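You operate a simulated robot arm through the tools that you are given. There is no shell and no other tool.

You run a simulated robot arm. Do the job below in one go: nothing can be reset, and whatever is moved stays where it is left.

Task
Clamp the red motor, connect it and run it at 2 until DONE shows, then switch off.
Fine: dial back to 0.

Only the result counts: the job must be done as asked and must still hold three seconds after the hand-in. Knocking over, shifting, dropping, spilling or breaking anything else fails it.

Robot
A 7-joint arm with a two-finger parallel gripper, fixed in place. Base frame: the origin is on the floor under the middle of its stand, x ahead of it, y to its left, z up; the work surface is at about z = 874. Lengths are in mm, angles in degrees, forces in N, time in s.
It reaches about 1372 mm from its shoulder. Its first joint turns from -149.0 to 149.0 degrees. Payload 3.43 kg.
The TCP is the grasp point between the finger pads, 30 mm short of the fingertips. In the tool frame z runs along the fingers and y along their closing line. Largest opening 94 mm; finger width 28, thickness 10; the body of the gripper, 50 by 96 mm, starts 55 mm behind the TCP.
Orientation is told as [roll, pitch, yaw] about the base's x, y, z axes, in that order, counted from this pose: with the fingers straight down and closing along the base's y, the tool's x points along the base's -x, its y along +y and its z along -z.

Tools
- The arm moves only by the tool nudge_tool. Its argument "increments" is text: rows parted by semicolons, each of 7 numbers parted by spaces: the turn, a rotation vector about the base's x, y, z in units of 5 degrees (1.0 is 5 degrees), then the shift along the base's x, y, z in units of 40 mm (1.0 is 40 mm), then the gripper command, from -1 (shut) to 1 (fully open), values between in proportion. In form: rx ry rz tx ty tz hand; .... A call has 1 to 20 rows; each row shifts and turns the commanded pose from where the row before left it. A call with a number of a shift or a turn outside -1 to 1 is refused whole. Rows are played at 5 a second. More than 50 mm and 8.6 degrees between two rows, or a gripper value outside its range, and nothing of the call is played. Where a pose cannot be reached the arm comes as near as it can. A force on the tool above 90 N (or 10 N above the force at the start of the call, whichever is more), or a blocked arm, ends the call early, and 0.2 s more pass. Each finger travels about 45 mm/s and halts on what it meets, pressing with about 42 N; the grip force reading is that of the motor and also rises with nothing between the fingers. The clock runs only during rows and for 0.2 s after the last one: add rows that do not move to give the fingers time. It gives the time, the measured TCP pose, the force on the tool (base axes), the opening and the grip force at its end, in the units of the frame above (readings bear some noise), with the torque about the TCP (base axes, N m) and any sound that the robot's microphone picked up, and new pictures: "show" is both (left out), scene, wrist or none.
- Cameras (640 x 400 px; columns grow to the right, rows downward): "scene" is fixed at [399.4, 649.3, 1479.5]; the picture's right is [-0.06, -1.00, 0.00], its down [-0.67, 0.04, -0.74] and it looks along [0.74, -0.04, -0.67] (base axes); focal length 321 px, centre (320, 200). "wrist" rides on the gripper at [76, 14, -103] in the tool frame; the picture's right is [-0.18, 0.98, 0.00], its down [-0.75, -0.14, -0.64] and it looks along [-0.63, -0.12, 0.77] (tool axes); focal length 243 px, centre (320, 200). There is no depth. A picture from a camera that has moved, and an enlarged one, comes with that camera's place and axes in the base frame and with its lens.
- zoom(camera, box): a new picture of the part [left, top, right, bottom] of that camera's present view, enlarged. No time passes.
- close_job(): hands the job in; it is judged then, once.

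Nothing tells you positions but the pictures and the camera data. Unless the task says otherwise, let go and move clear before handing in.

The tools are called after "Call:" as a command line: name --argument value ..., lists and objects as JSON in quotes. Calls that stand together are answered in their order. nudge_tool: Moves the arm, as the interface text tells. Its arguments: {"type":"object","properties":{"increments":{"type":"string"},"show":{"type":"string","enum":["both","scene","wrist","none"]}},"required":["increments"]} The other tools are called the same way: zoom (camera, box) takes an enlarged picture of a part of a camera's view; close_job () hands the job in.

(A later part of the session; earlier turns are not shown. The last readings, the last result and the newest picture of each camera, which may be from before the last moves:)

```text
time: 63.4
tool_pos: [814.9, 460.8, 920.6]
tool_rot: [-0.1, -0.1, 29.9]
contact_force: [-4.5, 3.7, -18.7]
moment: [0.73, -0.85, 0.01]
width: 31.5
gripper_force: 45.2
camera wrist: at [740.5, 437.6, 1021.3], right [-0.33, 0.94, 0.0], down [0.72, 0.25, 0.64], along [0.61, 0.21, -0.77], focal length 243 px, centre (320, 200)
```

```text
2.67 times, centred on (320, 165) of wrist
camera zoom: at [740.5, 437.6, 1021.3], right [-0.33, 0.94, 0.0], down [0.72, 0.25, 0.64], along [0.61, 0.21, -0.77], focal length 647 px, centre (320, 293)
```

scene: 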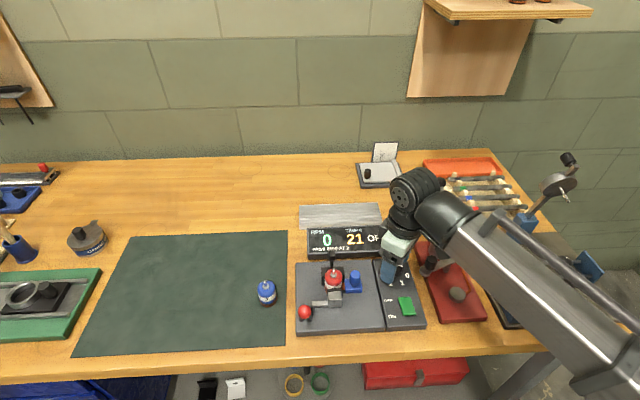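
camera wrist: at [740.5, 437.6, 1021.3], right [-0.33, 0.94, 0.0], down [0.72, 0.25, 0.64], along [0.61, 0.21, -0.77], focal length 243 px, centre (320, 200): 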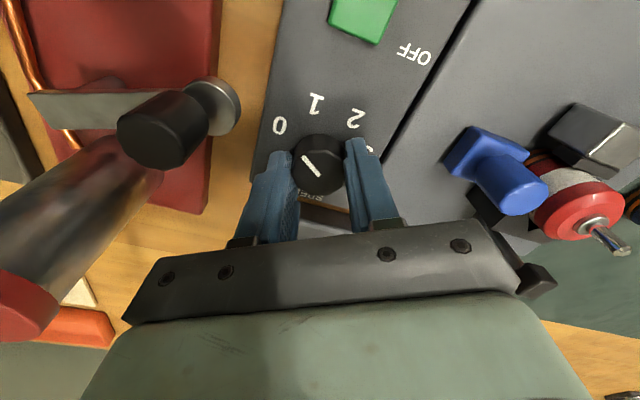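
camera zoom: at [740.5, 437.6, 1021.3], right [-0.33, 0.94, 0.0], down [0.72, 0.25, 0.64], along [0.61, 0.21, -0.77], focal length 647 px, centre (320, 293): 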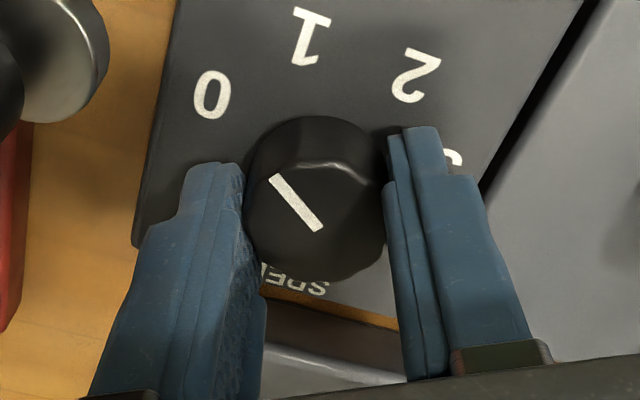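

The knob turns with the gripper. I will continue another 50° and check.

Call:
nudge_tool --increments "0 0 -1 0 0 0 -0.7; 0 0 -1 0 0 0 -0.7; 0 0 -1 0 0 0 -0.7; 0 0 -1 0 0 0 -0.7; 0 0 -1 0 0 0 -0.7; 0 0 -1 0 0 0 -0.7; 0 0 -1 0 0 0 -0.7; 0 0 -1 0 0 0 -0.7; 0 0 -1 0 0 0 -0.7; 0 0 -1 0 0 0 -0.7; 0 0 0 0 0 0 -0.7" --show "both"

Call:
zoom --camera "wrist" --box '[220, 90, 420, 240]'

```text
time: 65.8
tool_pos: [813.6, 461.3, 919.3]
tool_rot: [-0.1, 0.1, -20.1]
contact_force: [5.4, -23.4, -23.1]
moment: [0.13, 0.51, 0.04]
width: 31.7
gripper_force: 44.8
camera wrist: at [747.1, 501.8, 1021.2], right [0.51, 0.86, 0.0], down [0.66, -0.39, 0.64], along [0.55, -0.33, -0.77], focal length 243 px, centre (320, 200)
```

scene: 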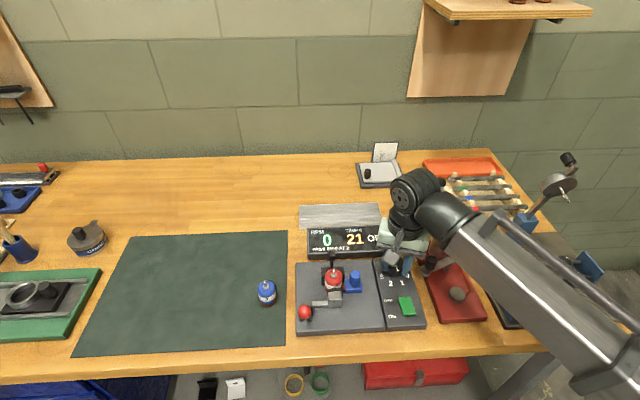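
wrist: 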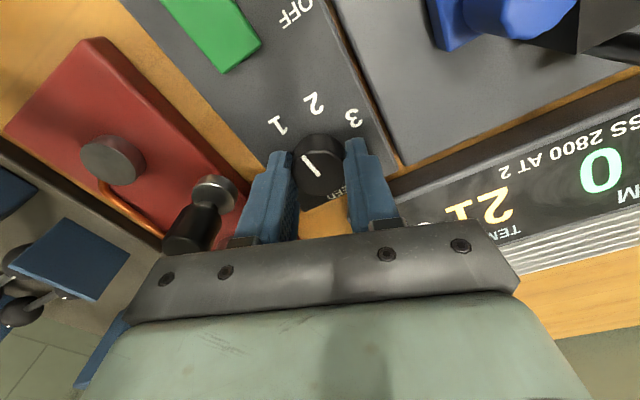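

```text
2.67 times, centred on (320, 165) of wrist
camera zoom: at [747.1, 501.8, 1021.2], right [0.51, 0.86, 0.0], down [0.66, -0.39, 0.64], along [0.55, -0.33, -0.77], focal length 647 px, centre (320, 293)
```

zoom: 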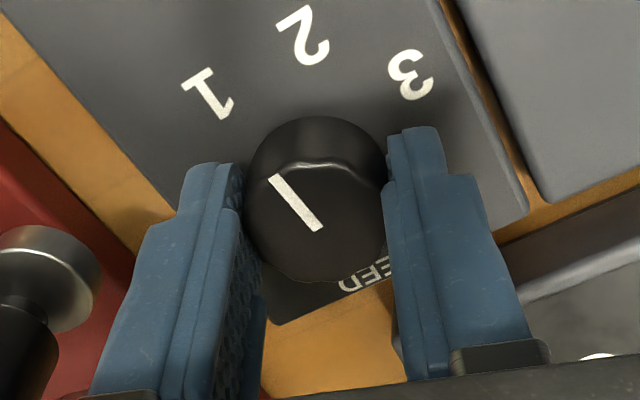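

70° are done and the pointer tracks; about 30° more are needed to reach 2. To keep the gripper body away from the neighbouring black knob, I will regrip by opening slightly, rotating back +30° and closing again.

Call:
nudge_tool --increments "0 0 0 0 0 0 -0.2; 0 0 0 0 0 0 -0.04; 0 0 0 0 0 0 -0.04; 0 0 1 0 0 0 -0.04; 0 0 1 0 0 0 -0.04; 0 0 1 0 0 0 -0.04; 0 0 1 0 0 0 -0.04; 0 0 1 0 0 0 -0.04; 0 0 1 0 0 0 -0.04; 0 0 0 0 0 0 -0.04" --show "wrist"

Call:
zoom --camera "wrist" --box '[220, 90, 420, 240]'

```text
time: 68.0
tool_pos: [814.7, 463.1, 919.6]
tool_rot: [0.1, -0.1, 10.1]
contact_force: [0.5, -1.1, -0.1]
moment: [0.03, -0.02, -0.02]
width: 45.2
gripper_force: 0.0
camera wrist: at [735.9, 464.3, 1022.1], right [0.01, 1.0, 0.0], down [0.77, -0.01, 0.64], along [0.64, -0.01, -0.77], focal length 243 px, centre (320, 200)
```

wrist: 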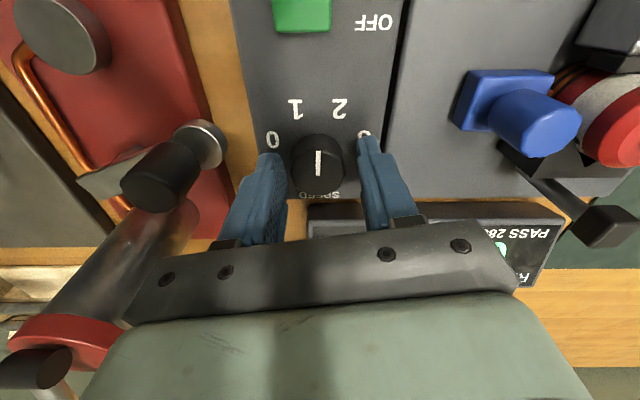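

```text
2.67 times, centred on (320, 165) of wrist
camera zoom: at [735.9, 464.3, 1022.1], right [0.01, 1.0, 0.0], down [0.77, -0.01, 0.64], along [0.64, -0.01, -0.77], focal length 647 px, centre (320, 293)
```

zoom: 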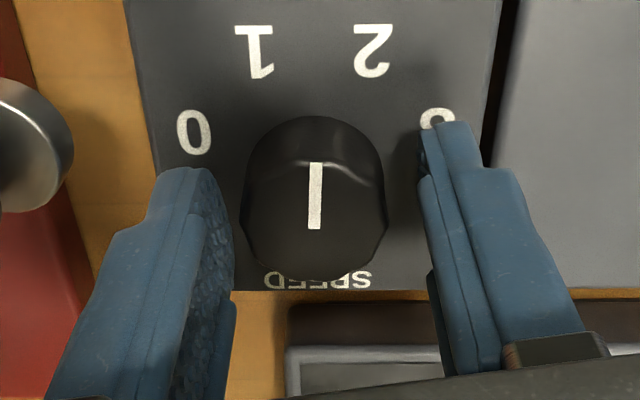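

The pointer now sits midway between 1 and 2, and the labels are spaced about 50° (2 is 25° past this point). I will close and rotate −25°, then check.

Call:
nudge_tool --increments "0 0 0 -0.025 -0.02 0 -0.2; 0 0 0 0 0 0 -0.5; 0 0 0 0 0 0 -0.7; 0 0 0 0 0 0 -0.7; 0 0 -1 0 0 0 -0.7; 0 0 -1 0 0 0 -0.7; 0 0 -1 0 0 0 -0.7; 0 0 -1 0 0 0 -0.7; 0 0 -1 0 0 0 -0.7; 0 0 0 0 0 0 -0.7" --show "wrist"

Call:
zoom --camera "wrist" --box '[220, 90, 420, 240]'

```text
time: 70.2
tool_pos: [812.3, 461.2, 919.8]
tool_rot: [0.0, 0.1, -15.0]
contact_force: [4.6, -9.3, -1.9]
moment: [-0.27, 0.32, -0.01]
width: 30.8
gripper_force: 45.2
camera wrist: at [742.4, 496.1, 1021.9], right [0.43, 0.9, 0.0], down [0.69, -0.33, 0.64], along [0.58, -0.28, -0.77], focal length 243 px, centre (320, 200)
```

wrist: 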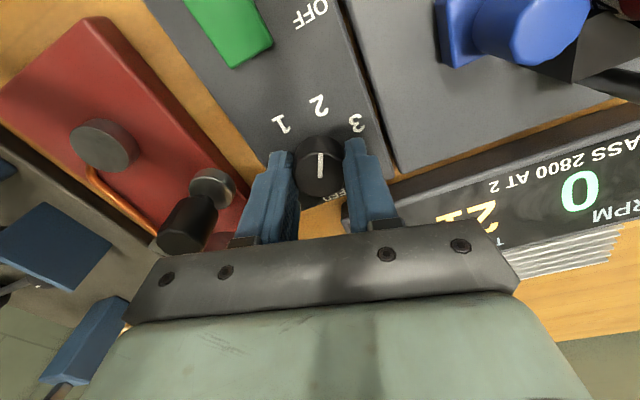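

```text
2.67 times, centred on (320, 165) of wrist
camera zoom: at [742.4, 496.1, 1021.9], right [0.43, 0.9, 0.0], down [0.69, -0.33, 0.64], along [0.58, -0.28, -0.77], focal length 647 px, centre (320, 293)
```

zoom: 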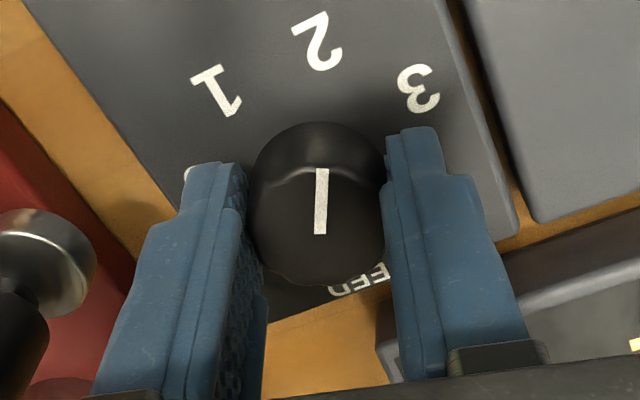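

The pointer now aims at the 2. I will release and view from directly above to verify.

Call:
nudge_tool --increments "0 0 0 0 0 0 -0.3; 0 0 0 0 0 0 0; 0 0 0 0 0 0 0.1; 0 0 0 0 0 0.5 0.1; 0 0 1 0 0 0.6 0.1; 0 0 1 0 0 0.6 0.1; 0 0 1 0 0 0.6 0.1; 0 0 0 0 0 0 0.1" --show "both"

Call:
zoom --camera "wrist" --box '[240, 60, 400, 200]'

Call:
zoom --camera "scene" --box '[360, 240, 430, 310]'

```text
time: 72.0
tool_pos: [815.3, 462.4, 1011.8]
tool_rot: [-0.1, 0.0, 0.0]
contact_force: [-0.3, 0.2, 0.4]
moment: [0.0, 0.02, -0.02]
width: 51.8
gripper_force: 0.1
camera wrist: at [738.2, 477.0, 1114.3], right [0.18, 0.98, 0.0], down [0.75, -0.14, 0.64], along [0.63, -0.12, -0.77], focal length 243 px, centre (320, 200)
```

scene: 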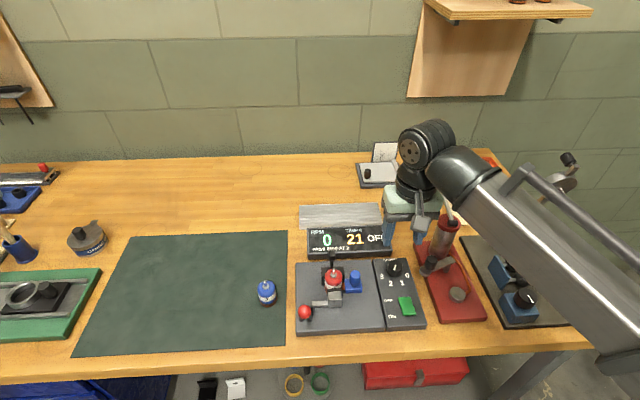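
wrist: 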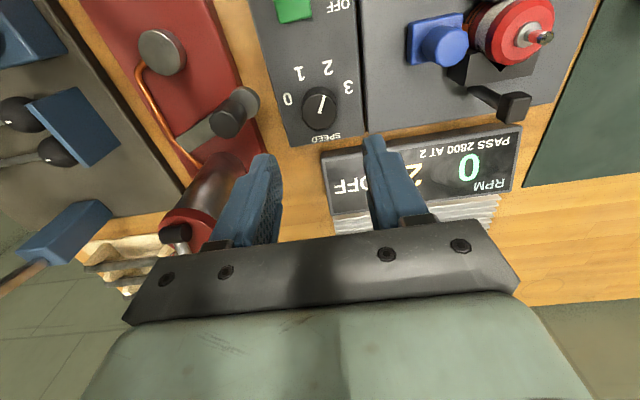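

```text
2.86 times, centred on (320, 130) of wrist
camera zoom: at [738.2, 477.0, 1114.3], right [0.18, 0.98, 0.0], down [0.75, -0.14, 0.64], along [0.63, -0.12, -0.77], focal length 693 px, centre (320, 400)
```

zoom: 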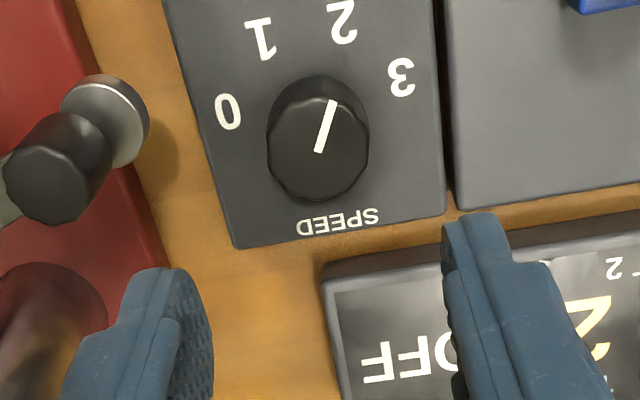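

```text
5.71 times, centred on (395, 275) of scene
camera zoom: at [399.4, 649.3, 1479.5], right [-0.06, -1.0, 0.0], down [-0.67, 0.04, -0.74], along [0.74, -0.04, -0.67], focal length 1837 px, centre (-109, -229)
```

zoom: 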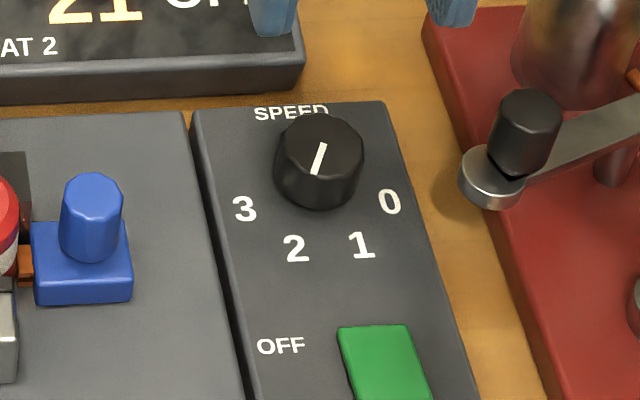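

The dial reads 2 (pointer about 26° past −x, and the label is at about 25°). Next, the switch: I will close the fingers and move above its ON end at about (716, 456).

Call:
nudge_tool --increments "0 0 0 -0.82 -0.05 0 -0.5; 0 0 0 -0.82 -0.05 0 -1; 0 0 0 -0.82 -0.05 -0.3 -1; 0 0 0 0 0 -0.5 -1; 0 0 0 0 0 0 -1" --show "both"

Call:
zoom --camera "wrist" --box '[240, 60, 400, 200]'

Call:
zoom --camera "scene" --box '[360, 250, 440, 330]'

```text
time: 73.2
tool_pos: [714.5, 458.5, 979.4]
tool_rot: [0.0, 0.0, 0.1]
contact_force: [-0.2, -0.2, 0.0]
moment: [0.0, 0.0, 0.0]
width: 0.0
gripper_force: 33.7
camera wrist: at [637.1, 472.1, 1081.6], right [0.18, 0.98, 0.0], down [0.75, -0.14, 0.64], along [0.63, -0.12, -0.77], focal length 243 px, centre (320, 200)
```

scene: 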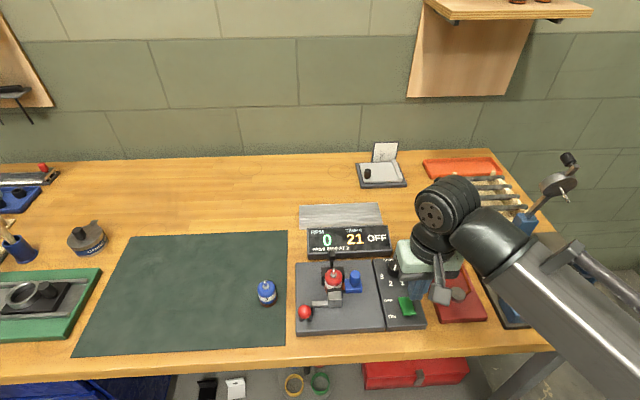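
wrist: 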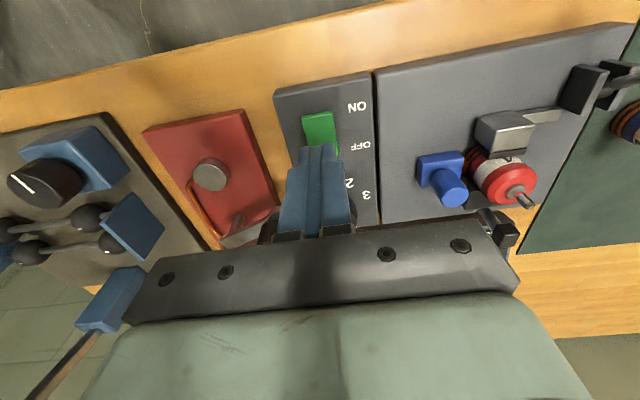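

```text
2.86 times, centred on (320, 130) of wrist
camera zoom: at [637.1, 472.1, 1081.6], right [0.18, 0.98, 0.0], down [0.75, -0.14, 0.64], along [0.63, -0.12, -0.77], focal length 693 px, centre (320, 400)
```

zoom: 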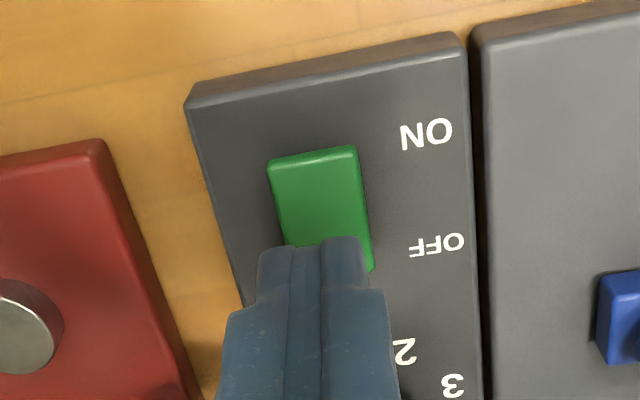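

```text
5.00 times, centred on (400, 290) of scene
camera zoom: at [399.4, 649.3, 1479.5], right [-0.06, -1.0, 0.0], down [-0.67, 0.04, -0.74], along [0.74, -0.04, -0.67], focal length 1607 px, centre (-80, -250)
```

zoom: 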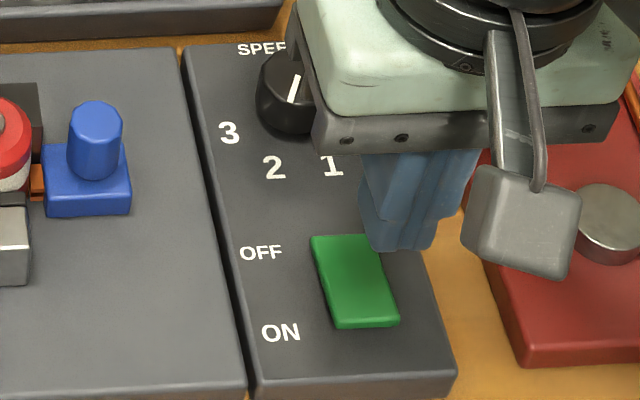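

The fingers are above the rocker's ON end. I will descend close to it, then press in small steps.

Call:
nudge_tool --increments "0 0 0 0 -0.02 -0.6 -1; 0 0 0 0 0 -0.55 -1; 0 0 0 0 0 0 -1" --show "none"

Call:
nudge_tool --increments "0 0 0 0 0 -0.1 -1; 0 0 0 0 0 0 -1" --show "both"

Call:
zoom --camera "scene" --box '[360, 250, 440, 330]'

```text
time: 74.0
tool_pos: [715.4, 455.1, 932.6]
tool_rot: [0.0, 0.1, -0.1]
contact_force: [0.7, 0.8, 0.0]
moment: [0.02, 0.01, -0.05]
width: 0.3
gripper_force: 33.1
```

```text
time: 74.6
tool_pos: [714.7, 455.6, 928.9]
tool_rot: [0.0, -0.1, 0.0]
contact_force: [0.0, 0.2, 0.0]
moment: [-0.01, 0.03, 0.01]
width: 0.0
gripper_force: 33.4
camera wrist: at [637.1, 469.9, 1031.6], right [0.18, 0.98, 0.0], down [0.75, -0.14, 0.64], along [0.63, -0.12, -0.77], focal length 243 px, centre (320, 200)
```

scene: 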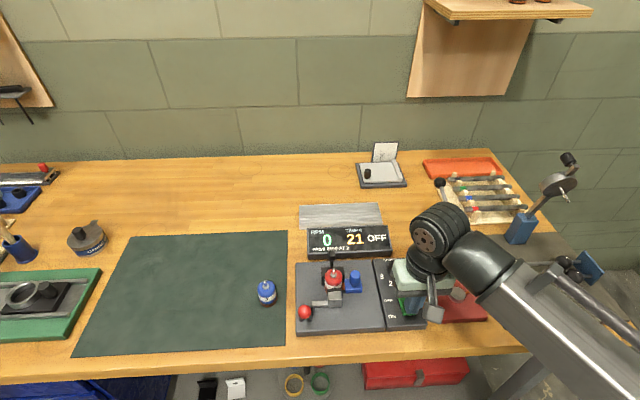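
wrist: 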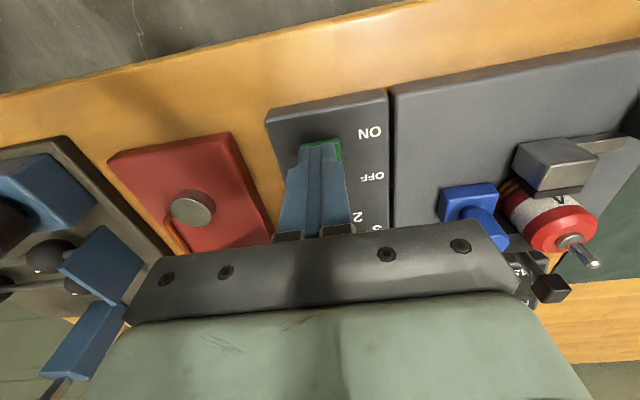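

```text
5.00 times, centred on (400, 290) of scene
camera zoom: at [399.4, 649.3, 1479.5], right [-0.06, -1.0, 0.0], down [-0.67, 0.04, -0.74], along [0.74, -0.04, -0.67], focal length 1607 px, centre (-80, -250)
```

zoom: 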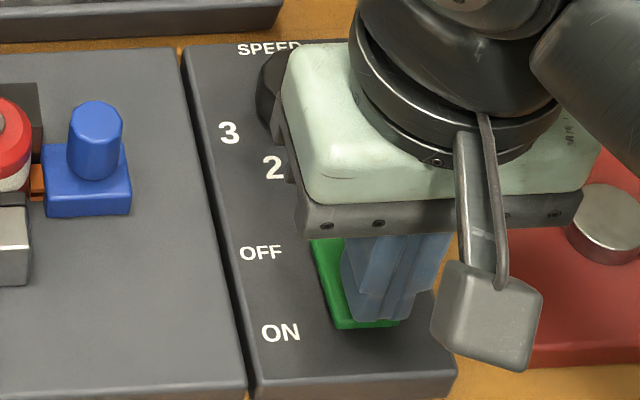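

Call:
nudge_tool --increments "0 0 0 0 0.02 -0.08 -1; 0 0 0 0 0 0 -1" --show "none"

Call:
nudge_tool --increments "0 0 0 0 0 -0.06 -1; 0 0 0 0 0 0 -1" --show "none"

Call:
nudge_tool --increments "0 0 0 0 0 -0.06 -1; 0 0 0 0 0 0 -1" --show "scene"

```text
time: 75.2
tool_pos: [714.5, 456.5, 926.2]
tool_rot: [-0.1, 0.0, 0.0]
contact_force: [0.3, 0.2, -0.2]
moment: [-0.01, 0.02, -0.02]
width: 0.0
gripper_force: 33.4
```

```text
time: 75.8
tool_pos: [714.7, 456.2, 924.2]
tool_rot: [0.0, 0.0, 0.0]
contact_force: [0.3, 0.5, 0.1]
moment: [0.01, -0.02, -0.01]
width: 0.3
gripper_force: 32.6
```

```text
time: 76.4
tool_pos: [713.6, 456.4, 920.9]
tool_rot: [0.0, 0.0, 0.1]
contact_force: [-0.6, 0.0, 1.8]
moment: [0.02, 0.02, -0.04]
width: 0.0
gripper_force: 33.2
```

scene: 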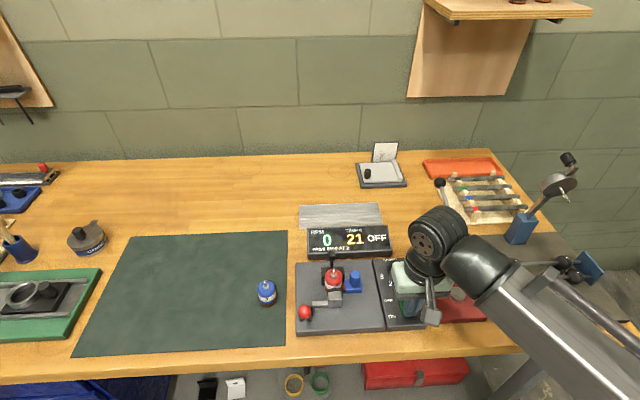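

First contact is felt at tip z ≈ 891. I will press further.

Call:
nudge_tool --increments "0 0 0 0 0 -0.05 -1; 0 0 0 0 0 0 -1" --show "none"

Call:
nudge_tool --increments "0 0 0 0 0 -0.05 -1; 0 0 0 0 0 0 -1" --show "scene"

```text
time: 77.0
tool_pos: [713.1, 455.5, 921.3]
tool_rot: [0.0, -0.1, 0.0]
contact_force: [-5.9, 2.0, 20.7]
moment: [0.08, -0.09, -0.09]
width: 0.3
gripper_force: 32.5
```

```text
time: 77.6
tool_pos: [714.0, 455.8, 921.4]
tool_rot: [0.2, -0.1, -0.2]
contact_force: [-7.4, 6.9, 61.8]
moment: [0.22, -0.65, -0.02]
width: 0.1
gripper_force: 33.3
```

scene: 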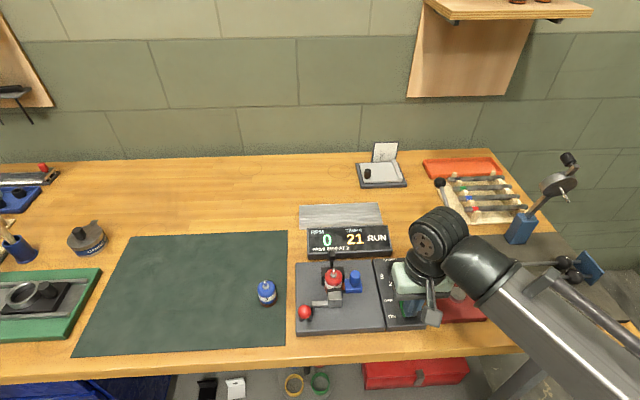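

The display now shows RUN. I will lift off and watch the RPM and temperature.

Call:
nudge_tool --increments "0 0 0 0 0 0.15 -1; 0 0 0 0 0 0.3 -1" --show "scene"

Call:
zoom --camera "scene" --box '[295, 220, 435, 330]'

```text
time: 78.2
tool_pos: [714.1, 454.2, 935.4]
tool_rot: [-0.1, 0.1, 0.0]
contact_force: [-0.3, 0.2, -0.3]
moment: [-0.02, 0.01, 0.01]
width: 0.0
gripper_force: 32.9
```

scene: 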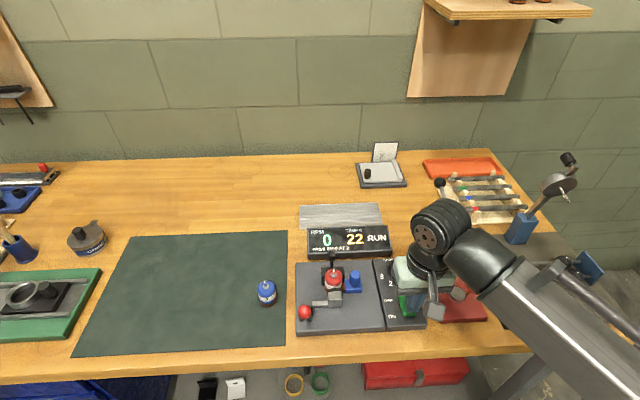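

```text
3.64 times, centred on (365, 275) of scene
camera zoom: at [399.4, 649.3, 1479.5], right [-0.06, -1.0, 0.0], down [-0.67, 0.04, -0.74], along [0.74, -0.04, -0.67], focal length 1169 px, centre (156, -73)
```

zoom: 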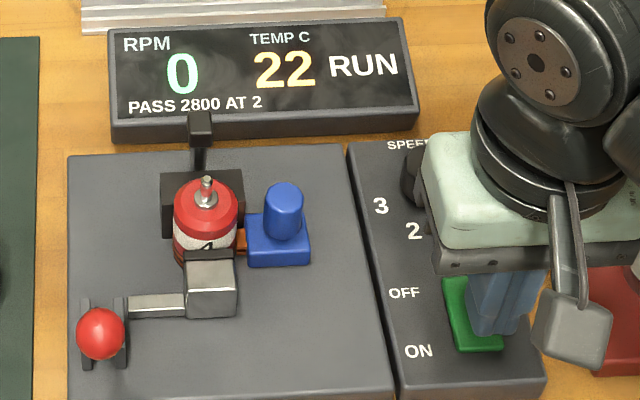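

It says RUN and the temperature is 22, but the RPM still reads 0. I will move over the OFF end so I can switch off fast, and check again.

Call:
nudge_tool --increments "0 0 0 0.68 0 0 -1" --show "scene"

Call:
zoom --camera "scene" --box '[295, 220, 435, 330]'

```text
time: 78.6
tool_pos: [742.1, 455.6, 937.5]
tool_rot: [0.0, 0.1, -0.1]
contact_force: [-0.2, -1.0, 0.2]
moment: [0.03, 0.01, -0.01]
width: 0.0
gripper_force: 33.0
```

scene: 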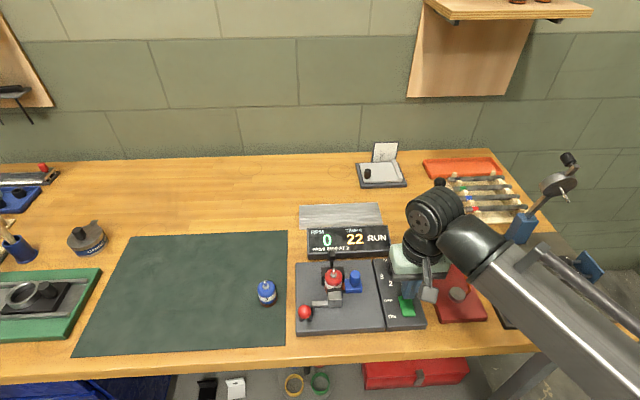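

```text
3.64 times, centred on (365, 275) of scene
camera zoom: at [399.4, 649.3, 1479.5], right [-0.06, -1.0, 0.0], down [-0.67, 0.04, -0.74], along [0.74, -0.04, -0.67], focal length 1169 px, centre (156, -73)
```

zoom: 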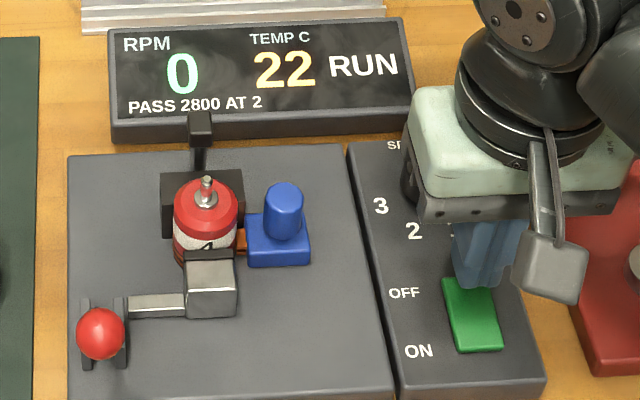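

I will wait a little longer to see whether the RPM reading comes up.

Call:
nudge_tool --increments "0 0 0 0 0 0 -1; 0 0 0 0 0 0 -1; 0 0 0 0 0 0 -1" --show "scene"

Call:
zoom --camera "scene" --box '[295, 220, 435, 330]'

```text
time: 79.4
tool_pos: [742.8, 455.7, 937.9]
tool_rot: [0.0, 0.1, 0.0]
contact_force: [0.3, -0.4, 0.4]
moment: [-0.03, 0.0, -0.02]
width: 0.0
gripper_force: 33.2
```

scene: 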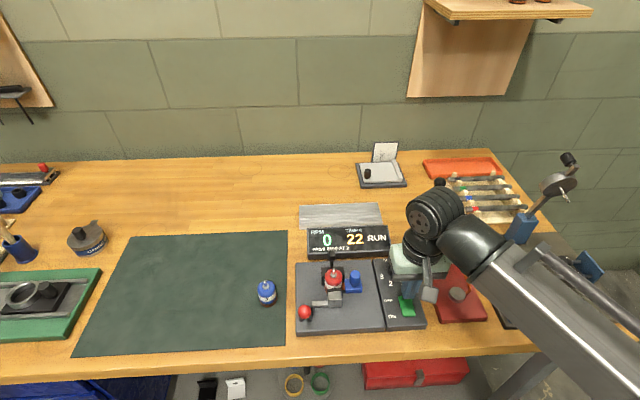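

```text
3.64 times, centred on (365, 275) of scene
camera zoom: at [399.4, 649.3, 1479.5], right [-0.06, -1.0, 0.0], down [-0.67, 0.04, -0.74], along [0.74, -0.04, -0.67], focal length 1169 px, centre (156, -73)
```

zoom: 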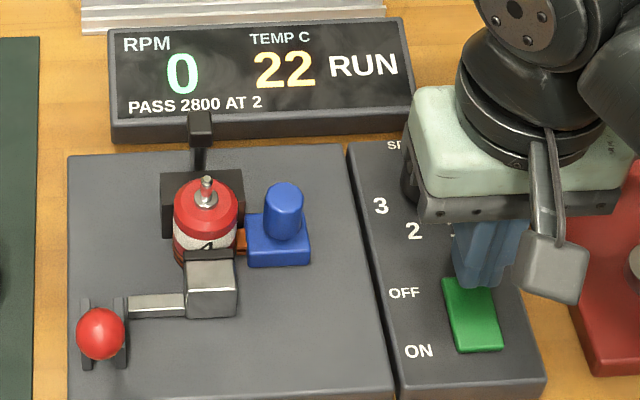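

The RPM stays 0 and the temperature stays flat, so something is not engaged. I will look closely at the connector, motor and clamp.

Call:
zoom --camera "scene" --box '[325, 255, 370, 305]'

Call:
zoom --camera "scene" --box '[300, 225, 400, 260]'

Call:
zoom --camera "wrist" --box '[400, 100, 640, 280]'

```text
8.00 times, centred on (348, 280) of scene
camera zoom: at [399.4, 649.3, 1479.5], right [-0.06, -1.0, 0.0], down [-0.67, 0.04, -0.74], along [0.74, -0.04, -0.67], focal length 2571 px, centre (100, -440)
```

zoom: 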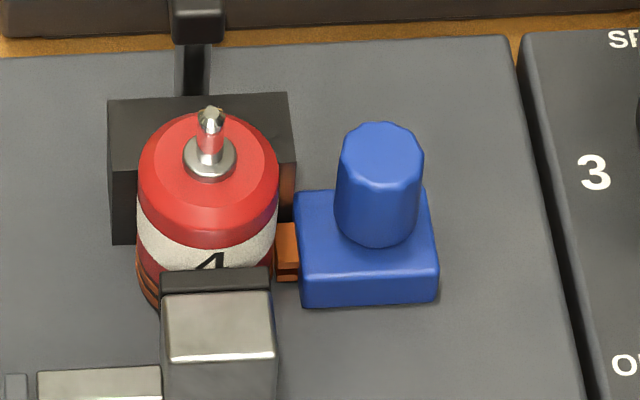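

```text
6.40 times, centred on (350, 242) of scene
camera zoom: at [399.4, 649.3, 1479.5], right [-0.06, -1.0, 0.0], down [-0.67, 0.04, -0.74], along [0.74, -0.04, -0.67], focal length 2057 px, centre (128, -72)
```

zoom: 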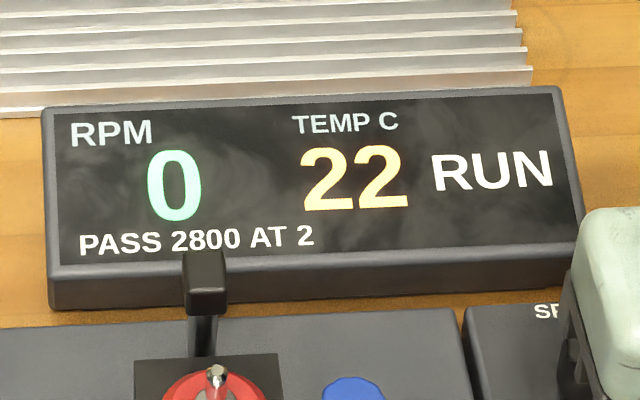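

```text
2.22 times, centred on (520, 190) of wrist
camera zoom: at [665.0, 470.1, 1038.9], right [0.18, 0.98, 0.0], down [0.75, -0.14, 0.64], along [0.63, -0.12, -0.77], focal length 539 px, centre (-124, 222)
```

zoom: 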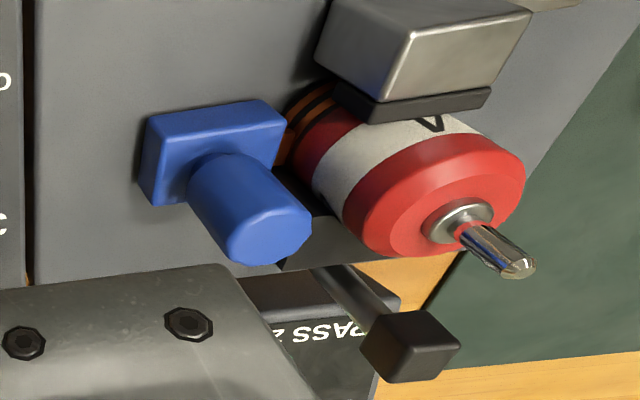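

The connector and jaw look engaged. I will wait another second to see the trend.

Call:
nudge_tool --increments "0 0 0 0 0 0 -1; 0 0 0 0 0 0 -1; 0 0 0 0 0 0 -1; 0 0 0 0 0 0 -1" --show "scene"

Call:
zoom --camera "scene" --box '[300, 225, 400, 260]'

```text
time: 80.4
tool_pos: [741.6, 455.8, 937.9]
tool_rot: [0.0, 0.0, 0.0]
contact_force: [1.4, 0.1, 0.8]
moment: [0.01, -0.01, -0.01]
width: 0.0
gripper_force: 33.0
```

scene: 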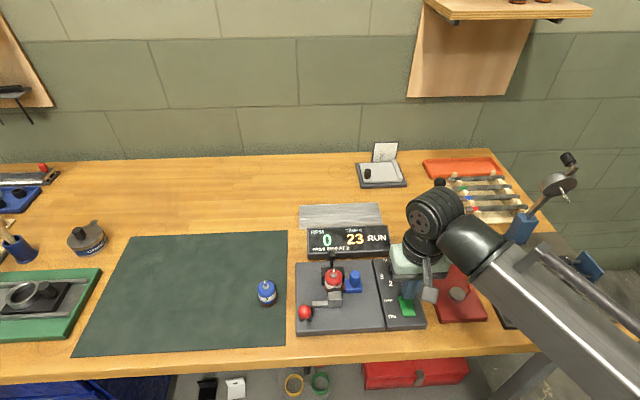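

```text
6.40 times, centred on (350, 242) of scene
camera zoom: at [399.4, 649.3, 1479.5], right [-0.06, -1.0, 0.0], down [-0.67, 0.04, -0.74], along [0.74, -0.04, -0.67], focal length 2057 px, centre (128, -72)
```

zoom: 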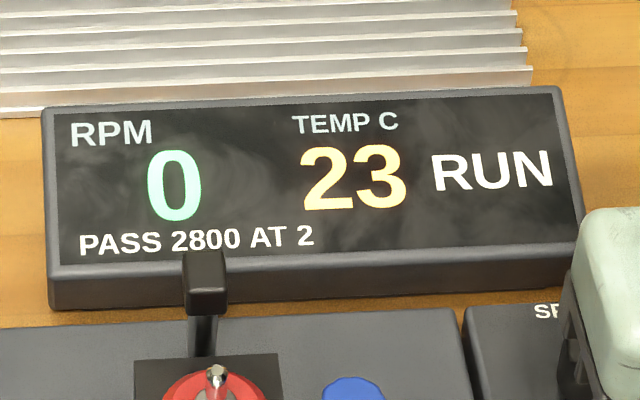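

The temperature creeps up (23) while the RPM stays 0, so the drive is likely inhibited because it was started with the dial off zero. I will switch off and restart properly: dial to 0, switch on, then dial to 2.

Call:
nudge_tool --increments "0 0 0 0 0.02 -0.3 -1; 0 0 0 0 0 -0.08 -1; 0 0 0 0 0 0 -1" --show "none"

Call:
nudge_tool --increments "0 0 0 0 0 -0.06 -1; 0 0 0 0 0 0 -1" --show "scene"

Call:
zoom --camera "scene" --box '[300, 225, 400, 260]'

```text
time: 81.2
tool_pos: [742.0, 457.0, 920.8]
tool_rot: [0.0, -0.2, 0.0]
contact_force: [8.0, -0.9, 19.6]
moment: [-0.03, 0.04, 0.05]
width: 0.0
gripper_force: 32.7
```

```text
time: 81.8
tool_pos: [741.6, 456.9, 921.8]
tool_rot: [0.2, -0.3, 0.0]
contact_force: [15.9, 0.4, 63.8]
moment: [0.01, 0.41, -0.12]
width: 0.0
gripper_force: 33.0
```

scene: 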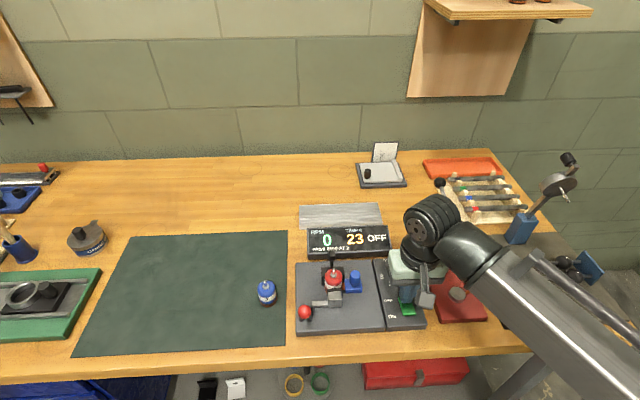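

```text
6.40 times, centred on (350, 242) of scene
camera zoom: at [399.4, 649.3, 1479.5], right [-0.06, -1.0, 0.0], down [-0.67, 0.04, -0.74], along [0.74, -0.04, -0.67], focal length 2057 px, centre (128, -72)
```

zoom: 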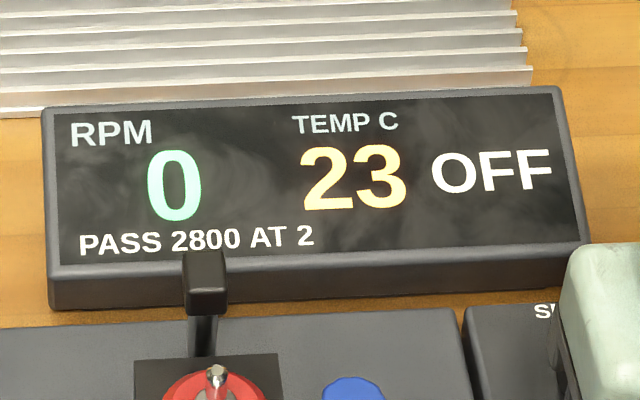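

OFF is confirmed. Now I will go back to the dial, this time gripping at yaw −28° so the full 100° can be turned in a single sweep.

Call:
nudge_tool --increments "0 0 0 0 0 0.3 -1; 0 0 0 0 0 0.7 -1; 0 0 0 0 0 0.9 -0.5; 0 0 -0.9 0.6 0.04 0 0; 0 0 -0.9 0.6 0.04 0 0.1; 0 0 -0.9 0.57 0.03 0 0.1; 0 0 -0.9 0 0 0 0.1; 0 0 -1 0 0 0 0.1; 0 0 -1 0 0 0 0.1; 0 0 0 0 0 0 0.1" --show "both"

Call:
zoom --camera "wrist" --box '[240, 60, 400, 200]'

```text
time: 84.0
tool_pos: [812.1, 461.4, 994.1]
tool_rot: [0.0, -0.1, -28.1]
contact_force: [-0.6, -0.1, -0.3]
moment: [0.0, 0.0, -0.02]
width: 51.6
gripper_force: 0.1
camera wrist: at [750.9, 509.8, 1096.1], right [0.62, 0.78, 0.0], down [0.6, -0.48, 0.64], along [0.5, -0.4, -0.77], focal length 243 px, centre (320, 200)
```

scene: 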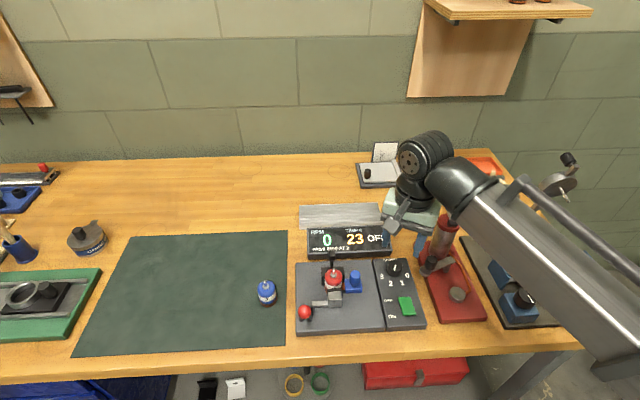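
wrist: 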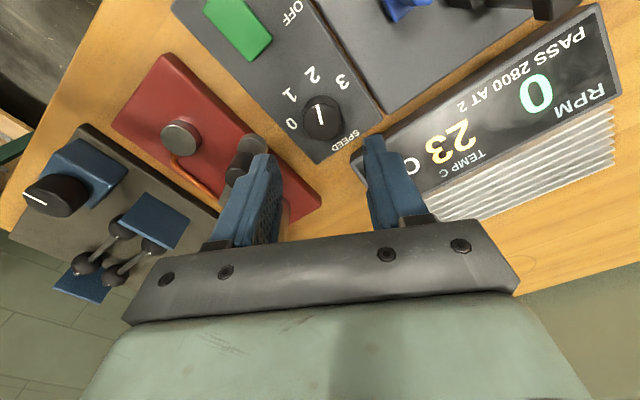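

```text
2.86 times, centred on (320, 130) of wrist
camera zoom: at [750.9, 509.8, 1096.1], right [0.62, 0.78, 0.0], down [0.6, -0.48, 0.64], along [0.5, -0.4, -0.77], focal length 693 px, centre (320, 400)
```

zoom: 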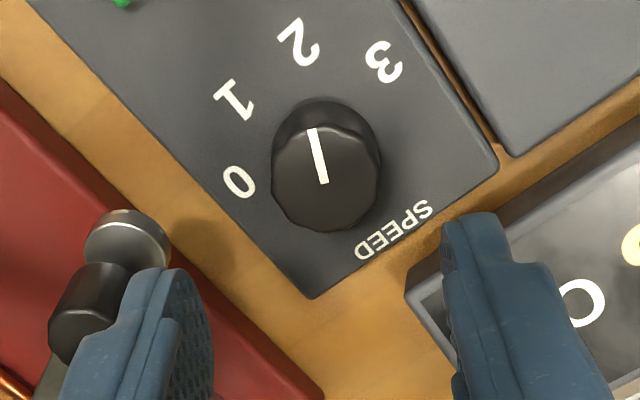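

The pointer is at 2 and the knob is 1 mm from centre. I will descend, grip, and turn +100° back to 0.

Call:
nudge_tool --increments "0 0 0 0.03 0.02 -0.6 0.1; 0 0 0 0 0 -0.6 0.1; 0 0 0 0 0 -0.65 0.1; 0 0 0 0 0 0 0.1; 0 0 0 0 0 0 -0.2; 0 0 0 0 0 0 -0.5; 0 0 0 0 0 0 -0.7; 0 0 0 0 0 0 -0.7" --show "wrist"

Call:
zoom --camera "wrist" --box '[220, 90, 420, 240]'

```text
time: 85.8
tool_pos: [814.7, 462.0, 919.3]
tool_rot: [0.0, 0.0, -28.0]
contact_force: [1.9, 4.5, -1.9]
moment: [-0.25, 0.05, -0.05]
width: 31.3
gripper_force: 45.1
camera wrist: at [753.1, 510.1, 1022.2], right [0.62, 0.78, 0.0], down [0.6, -0.48, 0.64], along [0.5, -0.4, -0.77], focal length 243 px, centre (320, 200)
```

wrist: 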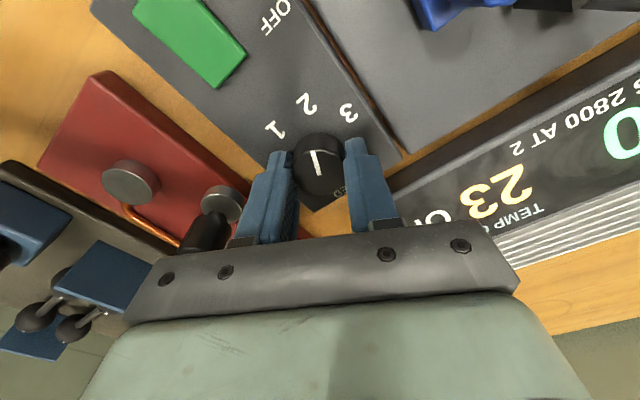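

```text
2.67 times, centred on (320, 165) of wrist
camera zoom: at [753.1, 510.1, 1022.2], right [0.62, 0.78, 0.0], down [0.6, -0.48, 0.64], along [0.5, -0.4, -0.77], focal length 647 px, centre (320, 293)
```

zoom: 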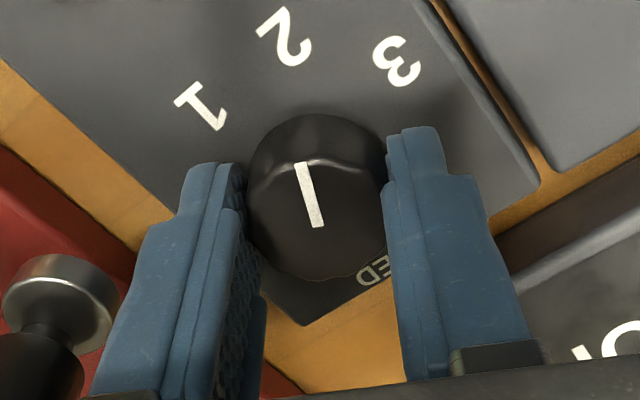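

Gripped. I will turn +50° first, then check.

Call:
nudge_tool --increments "0 0 1 0 0 0 -0.7; 0 0 1 0 0 0 -0.7; 0 0 1 0 0 0 -0.7; 0 0 1 0 0 0 -0.7; 0 0 1 0 0 0 -0.7; 0 0 1 0 0 0 -0.7; 0 0 1 0 0 0 -0.7; 0 0 1 0 0 0 -0.7; 0 0 1 0 0 0 -0.7; 0 0 1 0 0 0 -0.7" --show "none"

Call:
nudge_tool --increments "0 0 1 0 0 0 -0.7; 0 0 1 0 0 0 -0.7; 0 0 1 0 0 0 -0.7; 0 0 1 0 0 0 -0.7; 0 0 1 0 0 0 -0.7; 0 0 1 0 0 0 -0.7; 0 0 1 0 0 0 -0.7; 0 0 1 0 0 0 -0.7; 0 0 0 0 0 0 -0.7" --show "both"

Call:
zoom --camera "wrist" --box '[220, 90, 420, 240]'

```text
time: 88.0
tool_pos: [814.2, 462.5, 920.4]
tool_rot: [0.0, 0.0, 22.1]
contact_force: [15.4, 2.9, 0.5]
moment: [0.46, -0.32, 0.02]
width: 31.3
gripper_force: 44.6
```

```text
time: 90.0
tool_pos: [813.0, 463.4, 920.8]
tool_rot: [-0.1, -0.1, 62.1]
contact_force: [7.5, 16.0, -1.0]
moment: [0.51, -0.68, -0.02]
width: 31.4
gripper_force: 44.9
camera wrist: at [764.6, 402.9, 1022.1], right [-0.78, 0.62, 0.0], down [0.48, 0.6, 0.64], along [0.4, 0.5, -0.77], focal length 243 px, centre (320, 200)
```

scene: 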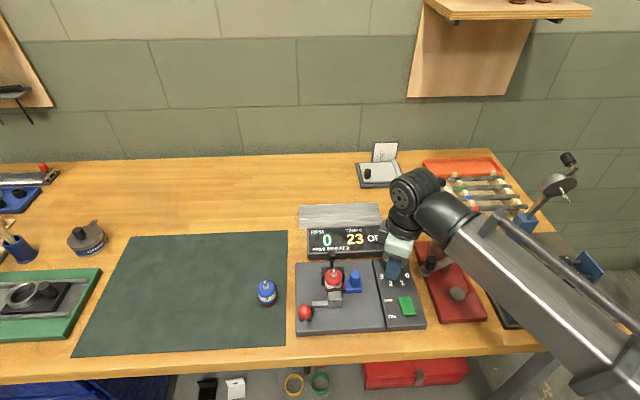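
wrist: 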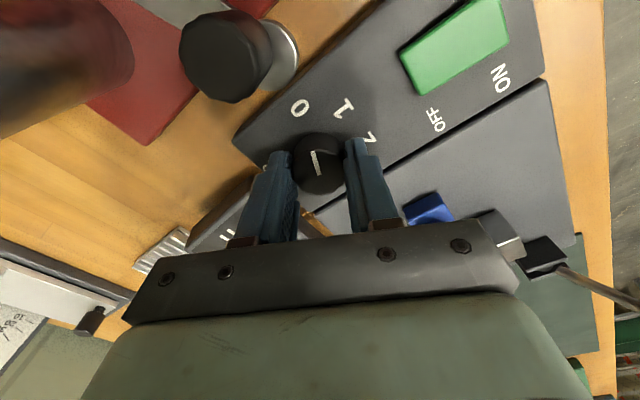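

```text
2.67 times, centred on (320, 165) of wrist
camera zoom: at [764.6, 402.9, 1022.1], right [-0.78, 0.62, 0.0], down [0.48, 0.6, 0.64], along [0.4, 0.5, -0.77], focal length 647 px, centre (320, 293)
```

zoom: 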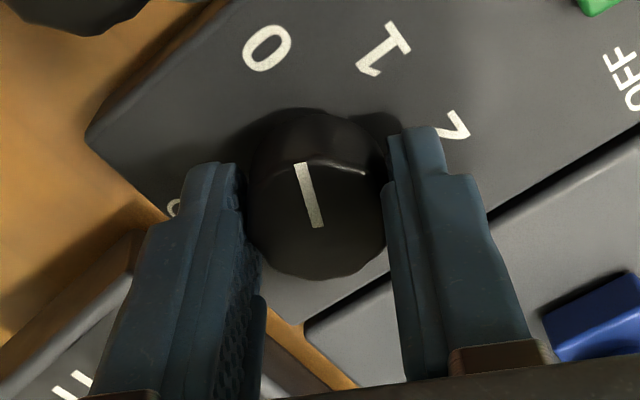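

90° are turned and the pointer follows. I will turn the last 10° to reach 0, then release and verify from above.

Call:
nudge_tool --increments "0 0 1 0 0 0 -0.7; 0 0 1 0 0 0 -0.7; 0 0 0 0 0 0 -0.7" --show "none"

Call:
nudge_tool --increments "0 0 0 0 0 0 -0.3; 0 0 0 0 0 0 0; 0 0 0 0 0 0 0.1; 0 0 0 0 0 0.5 0.1; 0 0 0 0 0 0.7 0.1; 0 0 0 0 0 0.8 0.1; 0 0 0 0 0 0 0.1" --show "both"

Call:
zoom --camera "scene" --box '[360, 240, 430, 310]'

Call:
zoom --camera "wrist" --box '[240, 60, 400, 200]'

```text
time: 90.8
tool_pos: [812.1, 462.9, 919.8]
tool_rot: [0.0, -0.1, 72.1]
contact_force: [3.4, 14.4, -3.0]
moment: [1.16, -0.92, -0.1]
width: 31.5
gripper_force: 45.1
```

```text
time: 92.4
tool_pos: [813.7, 462.3, 1001.9]
tool_rot: [0.0, 0.0, 72.0]
contact_force: [0.7, 0.2, -0.4]
moment: [-0.01, -0.02, -0.02]
width: 51.5
gripper_force: 0.0
camera wrist: at [775.5, 395.0, 1104.0], right [-0.88, 0.48, 0.0], down [0.37, 0.67, 0.64], along [0.31, 0.56, -0.77], focal length 243 px, centre (320, 200)
```

scene: 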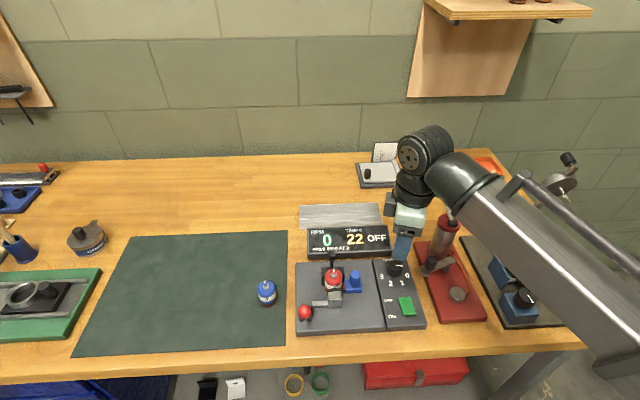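
wrist: 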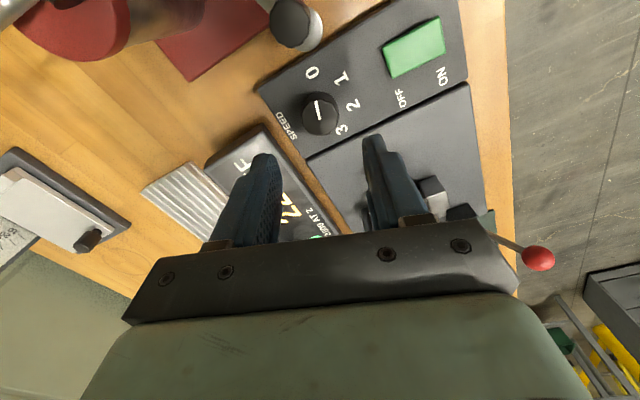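

```text
5.71 times, centred on (395, 275) of scene
camera zoom: at [399.4, 649.3, 1479.5], right [-0.06, -1.0, 0.0], down [-0.67, 0.04, -0.74], along [0.74, -0.04, -0.67], focal length 1837 px, centre (-109, -229)
```

zoom: 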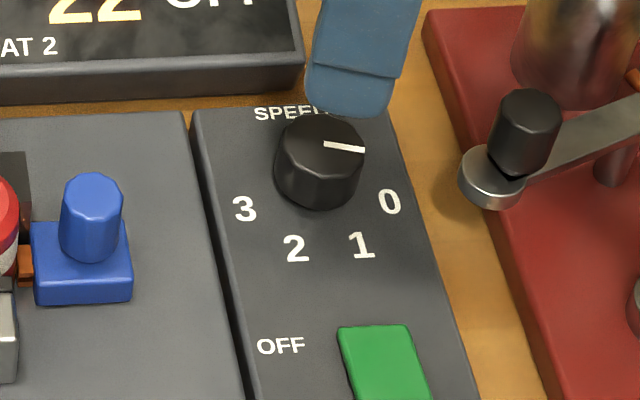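

```text
2.86 times, centred on (320, 130) of wrist
camera zoom: at [775.5, 395.0, 1104.0], right [-0.88, 0.48, 0.0], down [0.37, 0.67, 0.64], along [0.31, 0.56, -0.77], focal length 693 px, centre (320, 400)
```

zoom: 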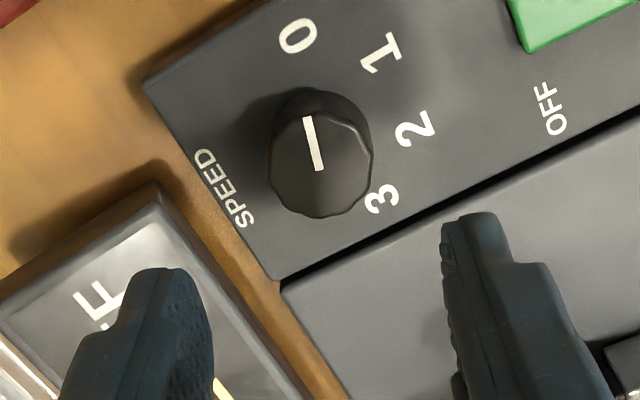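

The dial is back at 0 (same pointer position as at the start) and the display is OFF. Now I will switch ON with the dial at 0, keeping yaw 72° so I can return to the dial directly.

Call:
nudge_tool --increments "0 0 0 -0.83 -0.04 0 -0.5; 0 0 0 -0.83 -0.04 0 -1; 0 0 0 -0.82 -0.05 -0.3 -1; 0 0 0 0 0 -0.6 -1; 0 0 0 0 0 -0.7 -1; 0 0 0 0 0 0 -1" --show "both"

Call:
zoom --camera "wrist" --box '[240, 60, 400, 200]'

```text
time: 93.8
tool_pos: [713.0, 455.9, 936.2]
tool_rot: [0.0, 0.0, 72.0]
contact_force: [0.2, -0.2, 0.5]
moment: [0.05, -0.02, 0.02]
width: 0.2
gripper_force: 33.1
camera wrist: at [675.6, 388.4, 1038.0], right [-0.88, 0.48, 0.0], down [0.37, 0.67, 0.64], along [0.31, 0.56, -0.77], focal length 243 px, centre (320, 200)
```

scene: 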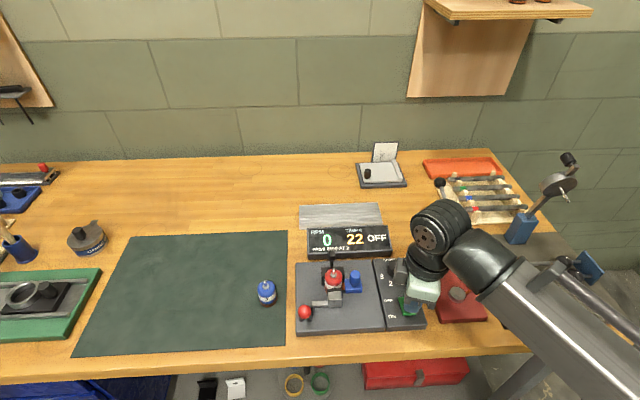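
wrist: 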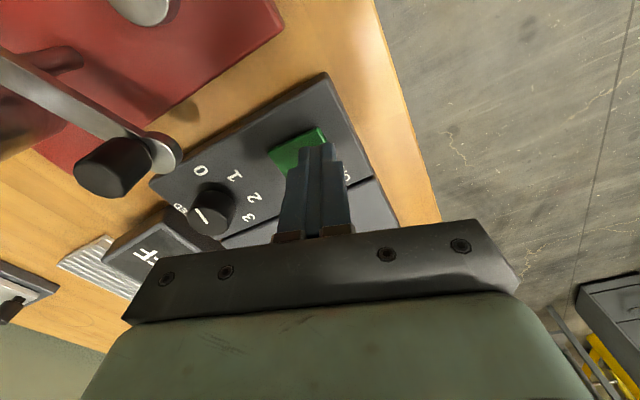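

```text
2.86 times, centred on (320, 130) of wrist
camera zoom: at [675.6, 388.4, 1038.0], right [-0.88, 0.48, 0.0], down [0.37, 0.67, 0.64], along [0.31, 0.56, -0.77], focal length 693 px, centre (320, 400)
```

zoom: 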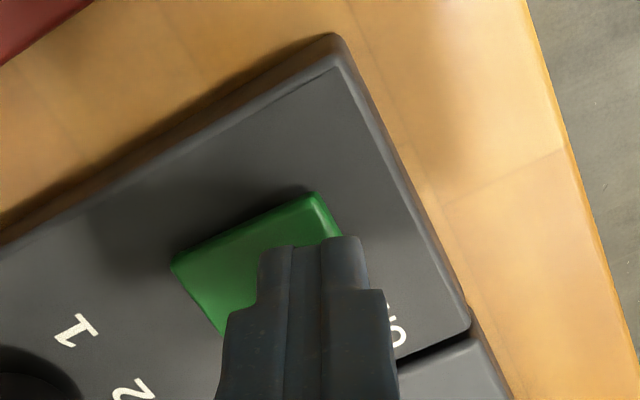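

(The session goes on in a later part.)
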